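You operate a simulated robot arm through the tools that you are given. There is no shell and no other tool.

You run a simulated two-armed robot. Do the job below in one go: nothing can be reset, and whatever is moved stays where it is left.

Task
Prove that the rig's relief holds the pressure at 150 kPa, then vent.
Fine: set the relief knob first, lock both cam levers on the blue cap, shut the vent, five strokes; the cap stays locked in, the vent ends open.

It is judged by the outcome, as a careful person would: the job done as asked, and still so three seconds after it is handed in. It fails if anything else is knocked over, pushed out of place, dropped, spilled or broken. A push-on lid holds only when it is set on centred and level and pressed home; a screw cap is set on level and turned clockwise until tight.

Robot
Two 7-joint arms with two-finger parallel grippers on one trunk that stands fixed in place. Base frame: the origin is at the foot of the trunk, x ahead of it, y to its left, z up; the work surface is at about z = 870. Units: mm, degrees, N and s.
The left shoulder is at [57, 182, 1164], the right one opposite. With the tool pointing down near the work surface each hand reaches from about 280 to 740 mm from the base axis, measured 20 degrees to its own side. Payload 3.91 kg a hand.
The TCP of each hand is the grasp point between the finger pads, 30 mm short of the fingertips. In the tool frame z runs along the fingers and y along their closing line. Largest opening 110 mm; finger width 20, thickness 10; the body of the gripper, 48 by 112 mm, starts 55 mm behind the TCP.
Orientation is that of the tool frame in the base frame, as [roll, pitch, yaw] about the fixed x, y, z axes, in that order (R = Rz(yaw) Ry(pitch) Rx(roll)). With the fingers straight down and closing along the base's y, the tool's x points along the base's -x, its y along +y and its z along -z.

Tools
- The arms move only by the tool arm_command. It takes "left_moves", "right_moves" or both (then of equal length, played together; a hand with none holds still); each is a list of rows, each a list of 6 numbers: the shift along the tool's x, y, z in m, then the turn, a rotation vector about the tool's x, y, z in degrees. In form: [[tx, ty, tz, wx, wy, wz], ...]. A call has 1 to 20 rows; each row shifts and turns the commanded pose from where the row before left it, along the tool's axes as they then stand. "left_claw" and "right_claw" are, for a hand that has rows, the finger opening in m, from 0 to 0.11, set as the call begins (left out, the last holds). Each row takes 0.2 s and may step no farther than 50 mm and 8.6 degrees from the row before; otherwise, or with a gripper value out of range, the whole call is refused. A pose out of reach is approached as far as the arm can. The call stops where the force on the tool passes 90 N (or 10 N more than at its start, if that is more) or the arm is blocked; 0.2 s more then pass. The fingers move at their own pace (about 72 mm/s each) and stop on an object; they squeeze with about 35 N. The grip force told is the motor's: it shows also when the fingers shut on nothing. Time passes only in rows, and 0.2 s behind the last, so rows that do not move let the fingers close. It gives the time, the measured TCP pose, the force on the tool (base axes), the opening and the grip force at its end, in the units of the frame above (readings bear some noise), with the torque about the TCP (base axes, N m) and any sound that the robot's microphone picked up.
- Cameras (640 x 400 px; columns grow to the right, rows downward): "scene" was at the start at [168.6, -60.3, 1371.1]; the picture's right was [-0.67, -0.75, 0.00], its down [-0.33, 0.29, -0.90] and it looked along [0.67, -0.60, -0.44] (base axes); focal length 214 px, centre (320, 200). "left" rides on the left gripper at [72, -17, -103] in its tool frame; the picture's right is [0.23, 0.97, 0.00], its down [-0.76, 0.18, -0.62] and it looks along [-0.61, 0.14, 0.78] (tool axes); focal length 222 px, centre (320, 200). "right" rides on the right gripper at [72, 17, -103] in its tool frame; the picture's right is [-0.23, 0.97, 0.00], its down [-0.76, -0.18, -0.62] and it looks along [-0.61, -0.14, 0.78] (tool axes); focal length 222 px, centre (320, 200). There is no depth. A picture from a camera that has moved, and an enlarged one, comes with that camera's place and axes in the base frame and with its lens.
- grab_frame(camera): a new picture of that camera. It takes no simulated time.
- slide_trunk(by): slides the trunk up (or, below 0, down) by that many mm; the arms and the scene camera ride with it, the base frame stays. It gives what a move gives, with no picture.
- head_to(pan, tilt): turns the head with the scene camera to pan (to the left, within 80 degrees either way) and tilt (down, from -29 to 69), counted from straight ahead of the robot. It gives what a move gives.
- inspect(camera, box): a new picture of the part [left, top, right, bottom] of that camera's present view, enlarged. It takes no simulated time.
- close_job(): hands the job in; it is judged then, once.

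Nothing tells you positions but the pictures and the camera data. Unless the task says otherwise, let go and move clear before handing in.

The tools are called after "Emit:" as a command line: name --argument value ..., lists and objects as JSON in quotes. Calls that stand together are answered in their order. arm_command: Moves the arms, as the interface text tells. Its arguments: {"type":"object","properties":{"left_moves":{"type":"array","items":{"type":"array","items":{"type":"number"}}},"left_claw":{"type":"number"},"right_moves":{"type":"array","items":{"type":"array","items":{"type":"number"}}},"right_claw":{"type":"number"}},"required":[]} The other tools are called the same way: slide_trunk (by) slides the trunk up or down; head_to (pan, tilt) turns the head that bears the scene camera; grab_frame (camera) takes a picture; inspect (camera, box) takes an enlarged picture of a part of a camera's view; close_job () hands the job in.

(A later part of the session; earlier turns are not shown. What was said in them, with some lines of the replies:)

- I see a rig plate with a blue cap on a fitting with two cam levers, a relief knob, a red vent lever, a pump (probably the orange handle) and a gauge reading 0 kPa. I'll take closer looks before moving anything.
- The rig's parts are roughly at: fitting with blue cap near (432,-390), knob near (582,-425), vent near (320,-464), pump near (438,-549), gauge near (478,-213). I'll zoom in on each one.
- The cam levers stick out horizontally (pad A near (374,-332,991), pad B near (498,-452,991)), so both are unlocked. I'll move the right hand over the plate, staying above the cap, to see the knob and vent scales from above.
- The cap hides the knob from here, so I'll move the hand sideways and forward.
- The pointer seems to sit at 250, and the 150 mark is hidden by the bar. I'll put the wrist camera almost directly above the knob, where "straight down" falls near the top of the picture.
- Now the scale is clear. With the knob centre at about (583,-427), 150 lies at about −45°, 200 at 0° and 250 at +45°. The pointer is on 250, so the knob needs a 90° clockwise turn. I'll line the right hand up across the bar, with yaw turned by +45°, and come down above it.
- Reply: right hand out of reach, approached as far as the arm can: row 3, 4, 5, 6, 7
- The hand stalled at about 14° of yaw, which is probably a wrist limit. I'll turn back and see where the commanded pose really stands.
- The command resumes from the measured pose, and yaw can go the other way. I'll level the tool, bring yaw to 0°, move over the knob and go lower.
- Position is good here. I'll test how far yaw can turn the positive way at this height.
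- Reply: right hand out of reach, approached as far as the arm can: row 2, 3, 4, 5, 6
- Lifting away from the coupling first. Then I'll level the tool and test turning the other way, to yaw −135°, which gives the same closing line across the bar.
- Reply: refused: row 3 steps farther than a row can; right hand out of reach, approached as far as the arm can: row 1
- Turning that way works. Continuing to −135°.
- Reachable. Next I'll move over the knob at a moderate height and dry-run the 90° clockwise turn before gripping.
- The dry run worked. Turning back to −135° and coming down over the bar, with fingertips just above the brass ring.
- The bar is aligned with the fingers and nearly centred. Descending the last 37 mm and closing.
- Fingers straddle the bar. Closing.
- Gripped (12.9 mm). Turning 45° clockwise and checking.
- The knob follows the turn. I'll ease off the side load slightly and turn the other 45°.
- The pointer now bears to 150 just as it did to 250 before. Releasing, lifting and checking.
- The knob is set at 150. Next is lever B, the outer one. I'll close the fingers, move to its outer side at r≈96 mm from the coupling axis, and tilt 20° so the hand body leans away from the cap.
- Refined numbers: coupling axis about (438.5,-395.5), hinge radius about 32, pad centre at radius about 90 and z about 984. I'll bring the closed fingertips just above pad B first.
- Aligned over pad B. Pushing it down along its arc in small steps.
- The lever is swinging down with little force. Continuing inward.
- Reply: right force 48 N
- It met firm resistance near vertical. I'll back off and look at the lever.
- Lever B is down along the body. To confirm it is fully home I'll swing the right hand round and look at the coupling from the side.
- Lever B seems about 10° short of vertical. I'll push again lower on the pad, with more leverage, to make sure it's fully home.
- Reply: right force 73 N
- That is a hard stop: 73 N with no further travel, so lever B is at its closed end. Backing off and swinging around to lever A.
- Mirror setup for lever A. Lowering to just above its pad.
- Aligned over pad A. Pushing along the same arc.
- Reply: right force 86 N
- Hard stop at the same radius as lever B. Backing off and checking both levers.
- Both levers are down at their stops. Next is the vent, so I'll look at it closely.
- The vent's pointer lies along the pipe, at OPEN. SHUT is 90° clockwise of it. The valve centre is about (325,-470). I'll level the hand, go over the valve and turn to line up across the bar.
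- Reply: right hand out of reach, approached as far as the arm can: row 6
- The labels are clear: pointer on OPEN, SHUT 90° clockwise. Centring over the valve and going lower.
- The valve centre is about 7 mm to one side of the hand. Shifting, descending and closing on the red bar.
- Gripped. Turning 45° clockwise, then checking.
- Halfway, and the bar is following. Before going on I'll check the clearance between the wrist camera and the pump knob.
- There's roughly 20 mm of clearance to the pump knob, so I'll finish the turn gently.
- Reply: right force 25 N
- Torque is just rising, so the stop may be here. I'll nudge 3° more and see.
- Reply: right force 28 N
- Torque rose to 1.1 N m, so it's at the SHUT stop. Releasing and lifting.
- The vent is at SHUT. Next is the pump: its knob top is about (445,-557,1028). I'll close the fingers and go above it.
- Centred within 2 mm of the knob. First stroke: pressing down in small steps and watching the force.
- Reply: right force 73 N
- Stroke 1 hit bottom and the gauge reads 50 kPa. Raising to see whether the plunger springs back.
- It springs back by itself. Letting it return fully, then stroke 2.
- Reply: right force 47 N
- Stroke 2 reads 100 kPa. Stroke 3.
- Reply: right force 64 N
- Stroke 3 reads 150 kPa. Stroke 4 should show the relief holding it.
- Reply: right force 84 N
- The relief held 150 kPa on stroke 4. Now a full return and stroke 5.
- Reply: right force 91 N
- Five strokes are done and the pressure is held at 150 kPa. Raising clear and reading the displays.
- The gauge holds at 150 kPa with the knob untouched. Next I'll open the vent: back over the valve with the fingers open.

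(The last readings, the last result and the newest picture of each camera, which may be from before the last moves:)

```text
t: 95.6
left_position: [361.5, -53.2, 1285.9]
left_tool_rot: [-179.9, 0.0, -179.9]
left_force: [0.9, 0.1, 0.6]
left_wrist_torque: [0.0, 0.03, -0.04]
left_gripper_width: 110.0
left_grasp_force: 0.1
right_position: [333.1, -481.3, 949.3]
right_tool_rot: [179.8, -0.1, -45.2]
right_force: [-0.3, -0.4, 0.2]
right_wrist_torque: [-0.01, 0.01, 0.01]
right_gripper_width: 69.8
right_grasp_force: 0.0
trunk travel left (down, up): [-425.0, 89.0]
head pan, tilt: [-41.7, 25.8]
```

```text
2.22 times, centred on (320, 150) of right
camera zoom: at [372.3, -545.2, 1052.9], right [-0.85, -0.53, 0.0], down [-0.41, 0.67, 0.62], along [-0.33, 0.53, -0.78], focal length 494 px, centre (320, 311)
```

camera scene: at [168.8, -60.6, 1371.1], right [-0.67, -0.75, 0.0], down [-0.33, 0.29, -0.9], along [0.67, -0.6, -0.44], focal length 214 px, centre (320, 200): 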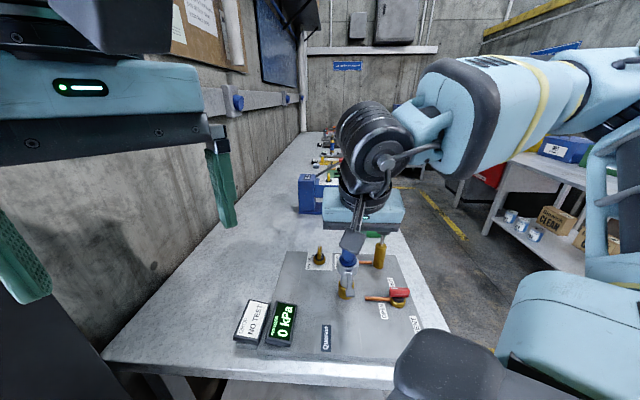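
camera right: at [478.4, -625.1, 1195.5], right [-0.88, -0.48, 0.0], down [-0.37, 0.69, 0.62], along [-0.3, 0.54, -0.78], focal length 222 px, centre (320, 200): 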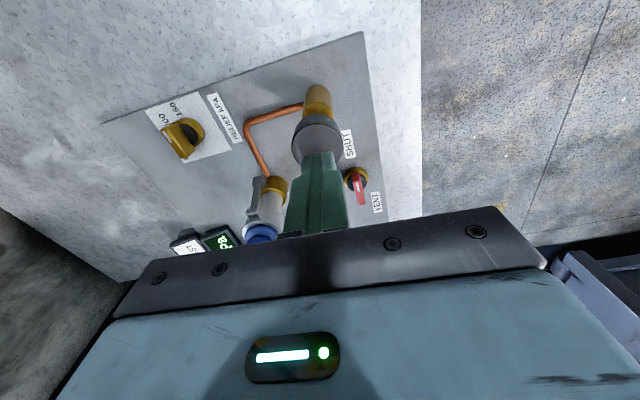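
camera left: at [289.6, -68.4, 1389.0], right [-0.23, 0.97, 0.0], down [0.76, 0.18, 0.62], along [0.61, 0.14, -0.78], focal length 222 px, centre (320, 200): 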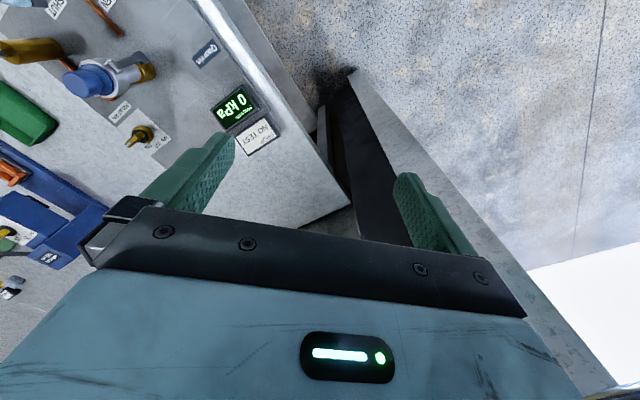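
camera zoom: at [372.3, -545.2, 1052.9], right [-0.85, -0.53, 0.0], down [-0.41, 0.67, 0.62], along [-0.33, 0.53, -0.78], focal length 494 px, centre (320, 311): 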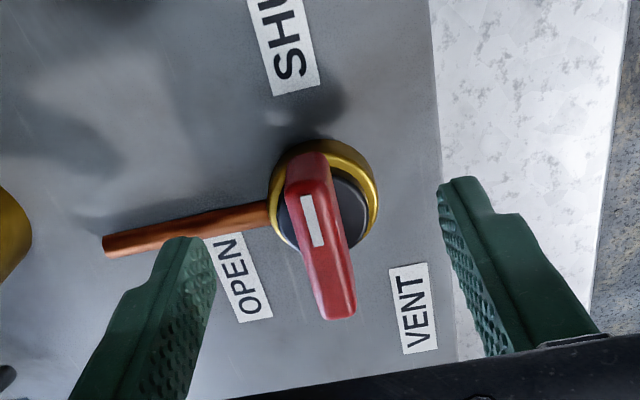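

Aligned. Closing on the bar.

Emit:
arm_command --right_moves '[[0, 0, 0, 0, 0, 0], [0, 0, 0, 0, 0, 0], [0, 0, 0, 0, 0, 0], [0, 0, 0, 0, 0, 0]]' --right_claw 0.0

Emit:
arm_command --right_moves '[[0, 0, 0, 0, 0, -5], [0, 0, 0, 0, 0, -5], [0, 0, 0, 0, 0, -5], [0, 0, 0, 0, 0, -5], [0, 0, 0, 0, 0, -5], [0, 0, 0, 0, 0, -5], [0, 0, 0, 0, 0, -5], [0, 0, 0, 0, 0, -5], [0, 0, 0, 0, 0, -5]]'

Emit:
inspect --camera "right" --box '[240, 60, 400, 240]'

Emit:
inspect --camera "scene" --box '[230, 210, 430, 350]'

```text
t: 96.6
left_position: [362.8, -53.2, 1286.8]
left_tool_rot: [180.0, 0.1, 180.0]
left_force: [0.1, 0.3, 0.6]
left_wrist_torque: [0.0, 0.0, -0.01]
left_gripper_width: 110.2
left_grasp_force: 0.1
right_position: [332.9, -480.6, 948.4]
right_tool_rot: [179.9, 0.0, -45.1]
right_force: [2.7, 2.6, -3.7]
right_wrist_torque: [0.02, -0.36, 0.15]
right_gripper_width: 12.7
right_grasp_force: 44.7
trunk travel left (down, up): [-425.0, 89.0]
head pan, tilt: [-41.7, 25.8]
```

```text
t: 98.6
left_position: [363.9, -51.2, 1285.8]
left_tool_rot: [-179.8, -0.1, 179.9]
left_force: [-0.9, -0.2, -0.3]
left_wrist_torque: [-0.01, 0.02, 0.0]
left_gripper_width: 110.1
left_grasp_force: 0.1
right_position: [334.1, -477.3, 949.6]
right_tool_rot: [179.9, 0.0, 0.0]
right_force: [11.2, 23.5, -8.5]
right_wrist_torque: [0.72, -0.63, -0.13]
right_gripper_width: 13.2
right_grasp_force: 45.1
trunk travel left (down, up): [-425.0, 89.0]
head pan, tilt: [-41.7, 25.8]
```

```text
2.22 times, centred on (320, 150) of right
camera zoom: at [407.5, -494.7, 1052.9], right [-0.23, -0.97, 0.0], down [-0.76, 0.18, 0.62], along [-0.61, 0.14, -0.78], focal length 494 px, centre (320, 311)
```

zoom: 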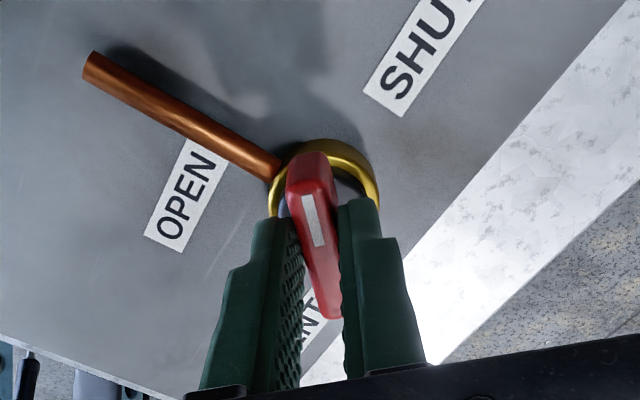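

```text
2.86 times, centred on (330, 280) of scene
camera zoom: at [170.5, -57.9, 1371.0], right [-0.67, -0.75, 0.0], down [-0.33, 0.29, -0.9], along [0.67, -0.6, -0.44], focal length 613 px, centre (291, -29)
```

zoom: 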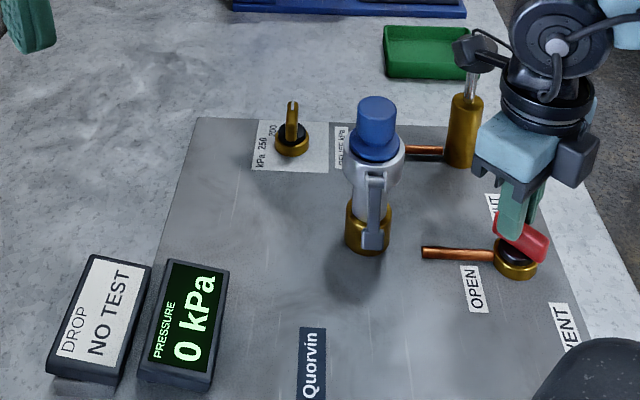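

Pressure has vented to 0. Easing the side load and finishing the turn to the OPEN stop.

Emit:
arm_command --right_moves '[[0.001, -0.002, 0, 0, 0, 0], [0, 0, 0, 0, 0, -5], [0, 0, 0, 0, 0, -5], [0, 0, 0, 0, 0, -5], [0, 0, 0, 0, 0, -5], [0, 0, 0, 0, 0, -5], [0, 0, 0, 0, 0, -5], [0, 0, 0, 0, 0, -5], [0, 0, 0, 0, 0, -5], [0, 0, 0, 0, 0, -5], [0, 0, 0, 0, 0, 0]]'

Emit:
inspect --camera "right" --box '[240, 60, 400, 240]'

```text
t: 101.0
left_position: [361.9, -51.4, 1287.0]
left_tool_rot: [-179.9, -0.1, 180.0]
left_force: [0.3, 1.5, 0.1]
left_wrist_torque: [0.0, 0.01, 0.02]
left_gripper_width: 110.0
left_grasp_force: 0.0
right_position: [331.9, -473.8, 948.8]
right_tool_rot: [-179.6, 0.3, 45.0]
right_force: [-6.6, 31.7, -21.1]
right_wrist_torque: [0.72, 0.06, -0.14]
right_gripper_width: 12.9
right_grasp_force: 45.0
trunk travel left (down, up): [-425.0, 89.0]
head pan, tilt: [-41.7, 25.8]
```

```text
2.22 times, centred on (320, 150) of right
camera zoom: at [397.2, -434.9, 1052.7], right [0.53, -0.85, -0.01], down [-0.66, -0.41, 0.63], along [-0.54, -0.33, -0.78], focal length 494 px, centre (320, 311)
```

zoom: 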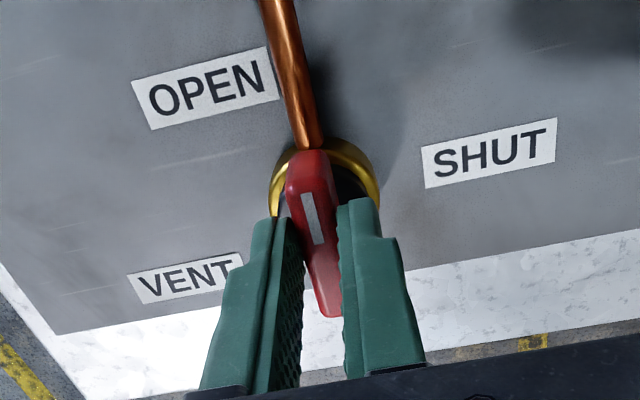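

Emit:
arm_command --right_moves '[[0, 0, 0, 0, 0, -2], [0, 0, 0, 0, 0, 0]]'

Emit:
arm_command --right_moves '[[0, 0, 0, 0, 0, 0], [0, 0, 0, 0, 0, 0], [0, 0, 0, 0, 0, 0]]' --right_claw 0.07

Emit:
arm_command --right_moves '[[0, 0, -0.03, 0, 0, 0], [0, 0, -0.05, 0, 0, 0], [0, 0, -0.05, 0, 0, 0], [0, 0, -0.04, 0, 0, 0]]'

Emit:
grab_frame --camera "right"

Emit:
inspect --camera "right" --box '[260, 20, 400, 140]'

Emit:
grab_frame --camera "scene"

Emit:
inspect --camera "scene" --box '[230, 210, 430, 350]'

Emit:
inspect --camera "left" --box '[0, 0, 200, 170]'

```text
t: 101.6
left_position: [361.3, -50.1, 1286.7]
left_tool_rot: [-179.9, -0.1, 180.0]
left_force: [-0.3, 1.1, -0.1]
left_wrist_torque: [-0.01, -0.01, 0.0]
left_gripper_width: 110.0
left_grasp_force: 0.0
right_position: [333.1, -472.5, 950.5]
right_tool_rot: [-179.6, 0.2, 46.9]
right_force: [-7.7, 31.2, -17.3]
right_wrist_torque: [0.2, 0.45, -1.01]
right_gripper_width: 13.0
right_grasp_force: 44.7
trunk travel left (down, up): [-425.0, 89.0]
head pan, tilt: [-41.7, 25.8]
```

```text
t: 102.4
left_position: [361.9, -52.3, 1286.7]
left_tool_rot: [180.0, 0.1, -180.0]
left_force: [0.3, 0.5, -0.4]
left_wrist_torque: [-0.01, -0.02, -0.01]
left_gripper_width: 110.0
left_grasp_force: 0.1
right_position: [334.2, -479.2, 949.1]
right_tool_rot: [179.8, 0.2, 46.7]
right_force: [-0.6, -0.5, 1.0]
right_wrist_torque: [-0.01, -0.01, -0.02]
right_gripper_width: 70.2
right_grasp_force: 0.0
trunk travel left (down, up): [-425.0, 89.0]
head pan, tilt: [-41.7, 25.8]
```

```text
t: 103.4
left_position: [361.2, -52.9, 1286.2]
left_tool_rot: [179.9, 0.1, 180.0]
left_force: [0.5, 0.1, -0.6]
left_wrist_torque: [0.0, 0.03, 0.03]
left_gripper_width: 109.9
left_grasp_force: 0.0
right_position: [332.8, -477.3, 1121.1]
right_tool_rot: [180.0, 0.2, 46.8]
right_force: [0.0, -0.6, 0.7]
right_wrist_torque: [0.02, 0.0, -0.02]
right_gripper_width: 69.9
right_grasp_force: 0.0
trunk travel left (down, up): [-425.0, 89.0]
head pan, tilt: [-41.7, 25.8]
```

```text
taken
camera right: at [396.9, -434.7, 1224.3], right [0.56, -0.83, 0.0], down [-0.65, -0.43, 0.63], along [-0.52, -0.35, -0.78], focal length 222 px, centre (320, 200)
```

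right: 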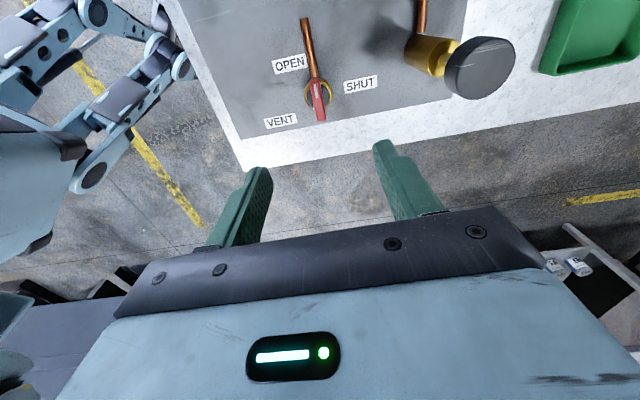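

```text
3.33 times, centred on (330, 80) of right
camera zoom: at [396.9, -434.7, 1224.3], right [0.56, -0.83, 0.0], down [-0.65, -0.43, 0.63], along [-0.52, -0.35, -0.78], focal length 740 px, centre (287, 600)
```

zoom: 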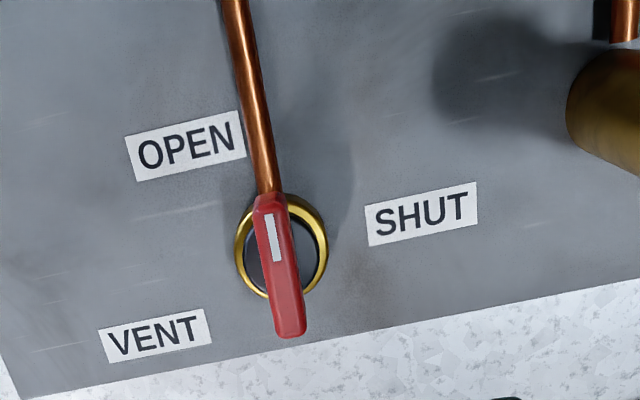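

```text
taken
camera scene: at [168.5, -59.9, 1371.1], right [-0.67, -0.75, 0.0], down [-0.32, 0.29, -0.9], along [0.67, -0.6, -0.44], focal length 214 px, centre (320, 200)
```

scene: 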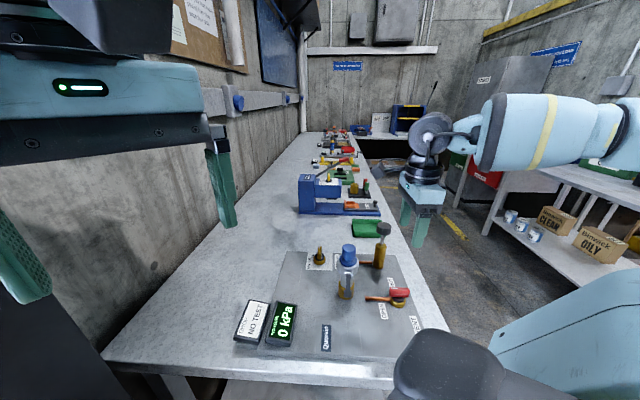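

```text
2.86 times, centred on (330, 280) of scene
camera zoom: at [168.5, -59.9, 1371.1], right [-0.67, -0.75, 0.0], down [-0.32, 0.29, -0.9], along [0.67, -0.6, -0.44], focal length 613 px, centre (291, -29)
```

zoom: 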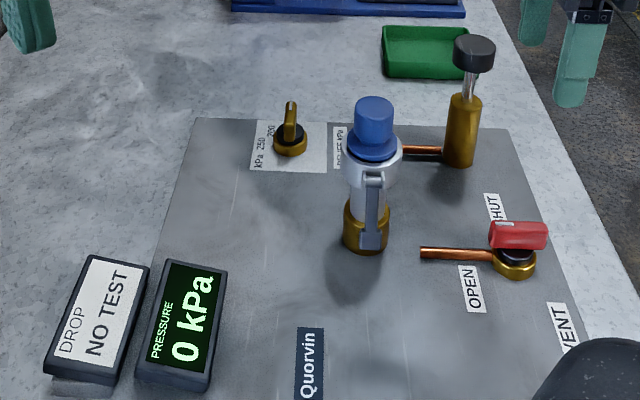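

```text
2.35 times, centred on (100, 85) of left
camera zoom: at [289.3, -69.4, 1389.0], right [-0.23, 0.97, 0.0], down [0.76, 0.18, 0.62], along [0.61, 0.14, -0.78], focal length 523 px, centre (838, 471)
```

zoom: 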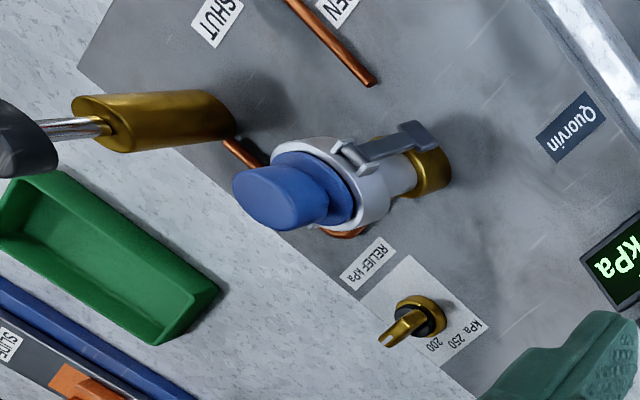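

The vent's pointer is back on OPEN, the gauge reads 0 kPa, both levers are down on the blue cap, and the knob is at 150. The pump knob is up and nothing else has moved. Both hands are clear, so I'm handing in.

Emit:
close_job

```text
The job is handed in.
```

The relief held at 150 kPa, and I vented the rig and handed the job in. I couldn't confirm that the rig counted strokes 4 and 5 as full ones.

- **Relief knob:** I turned it from 250 to 150 before anything else.
- **Cap:** both cam levers on the blue cap are pushed down to their hard stops. The cap stayed locked in under pressure.
- **Strokes:** with the vent shut, the gauge read 50, 100 and 150 kPa on the first three strokes. It stayed at 150 through strokes 4 and 5, and for a few seconds afterwards.
- **Stroke uncertainty:** before strokes 4 and 5 the plunger came back to within about 3 mm of the top of its roughly 36 mm travel. If the rig doesn't count those two, the steady 150 doesn't show the relief lifting.
- **Vent:** it is open again against its stop, and the gauge reads 0 kPa.
- **DROP display:** it read NO TEST before, during and after the strokes.

Nothing else on the bench was moved, and both hands ended clear of the rig.
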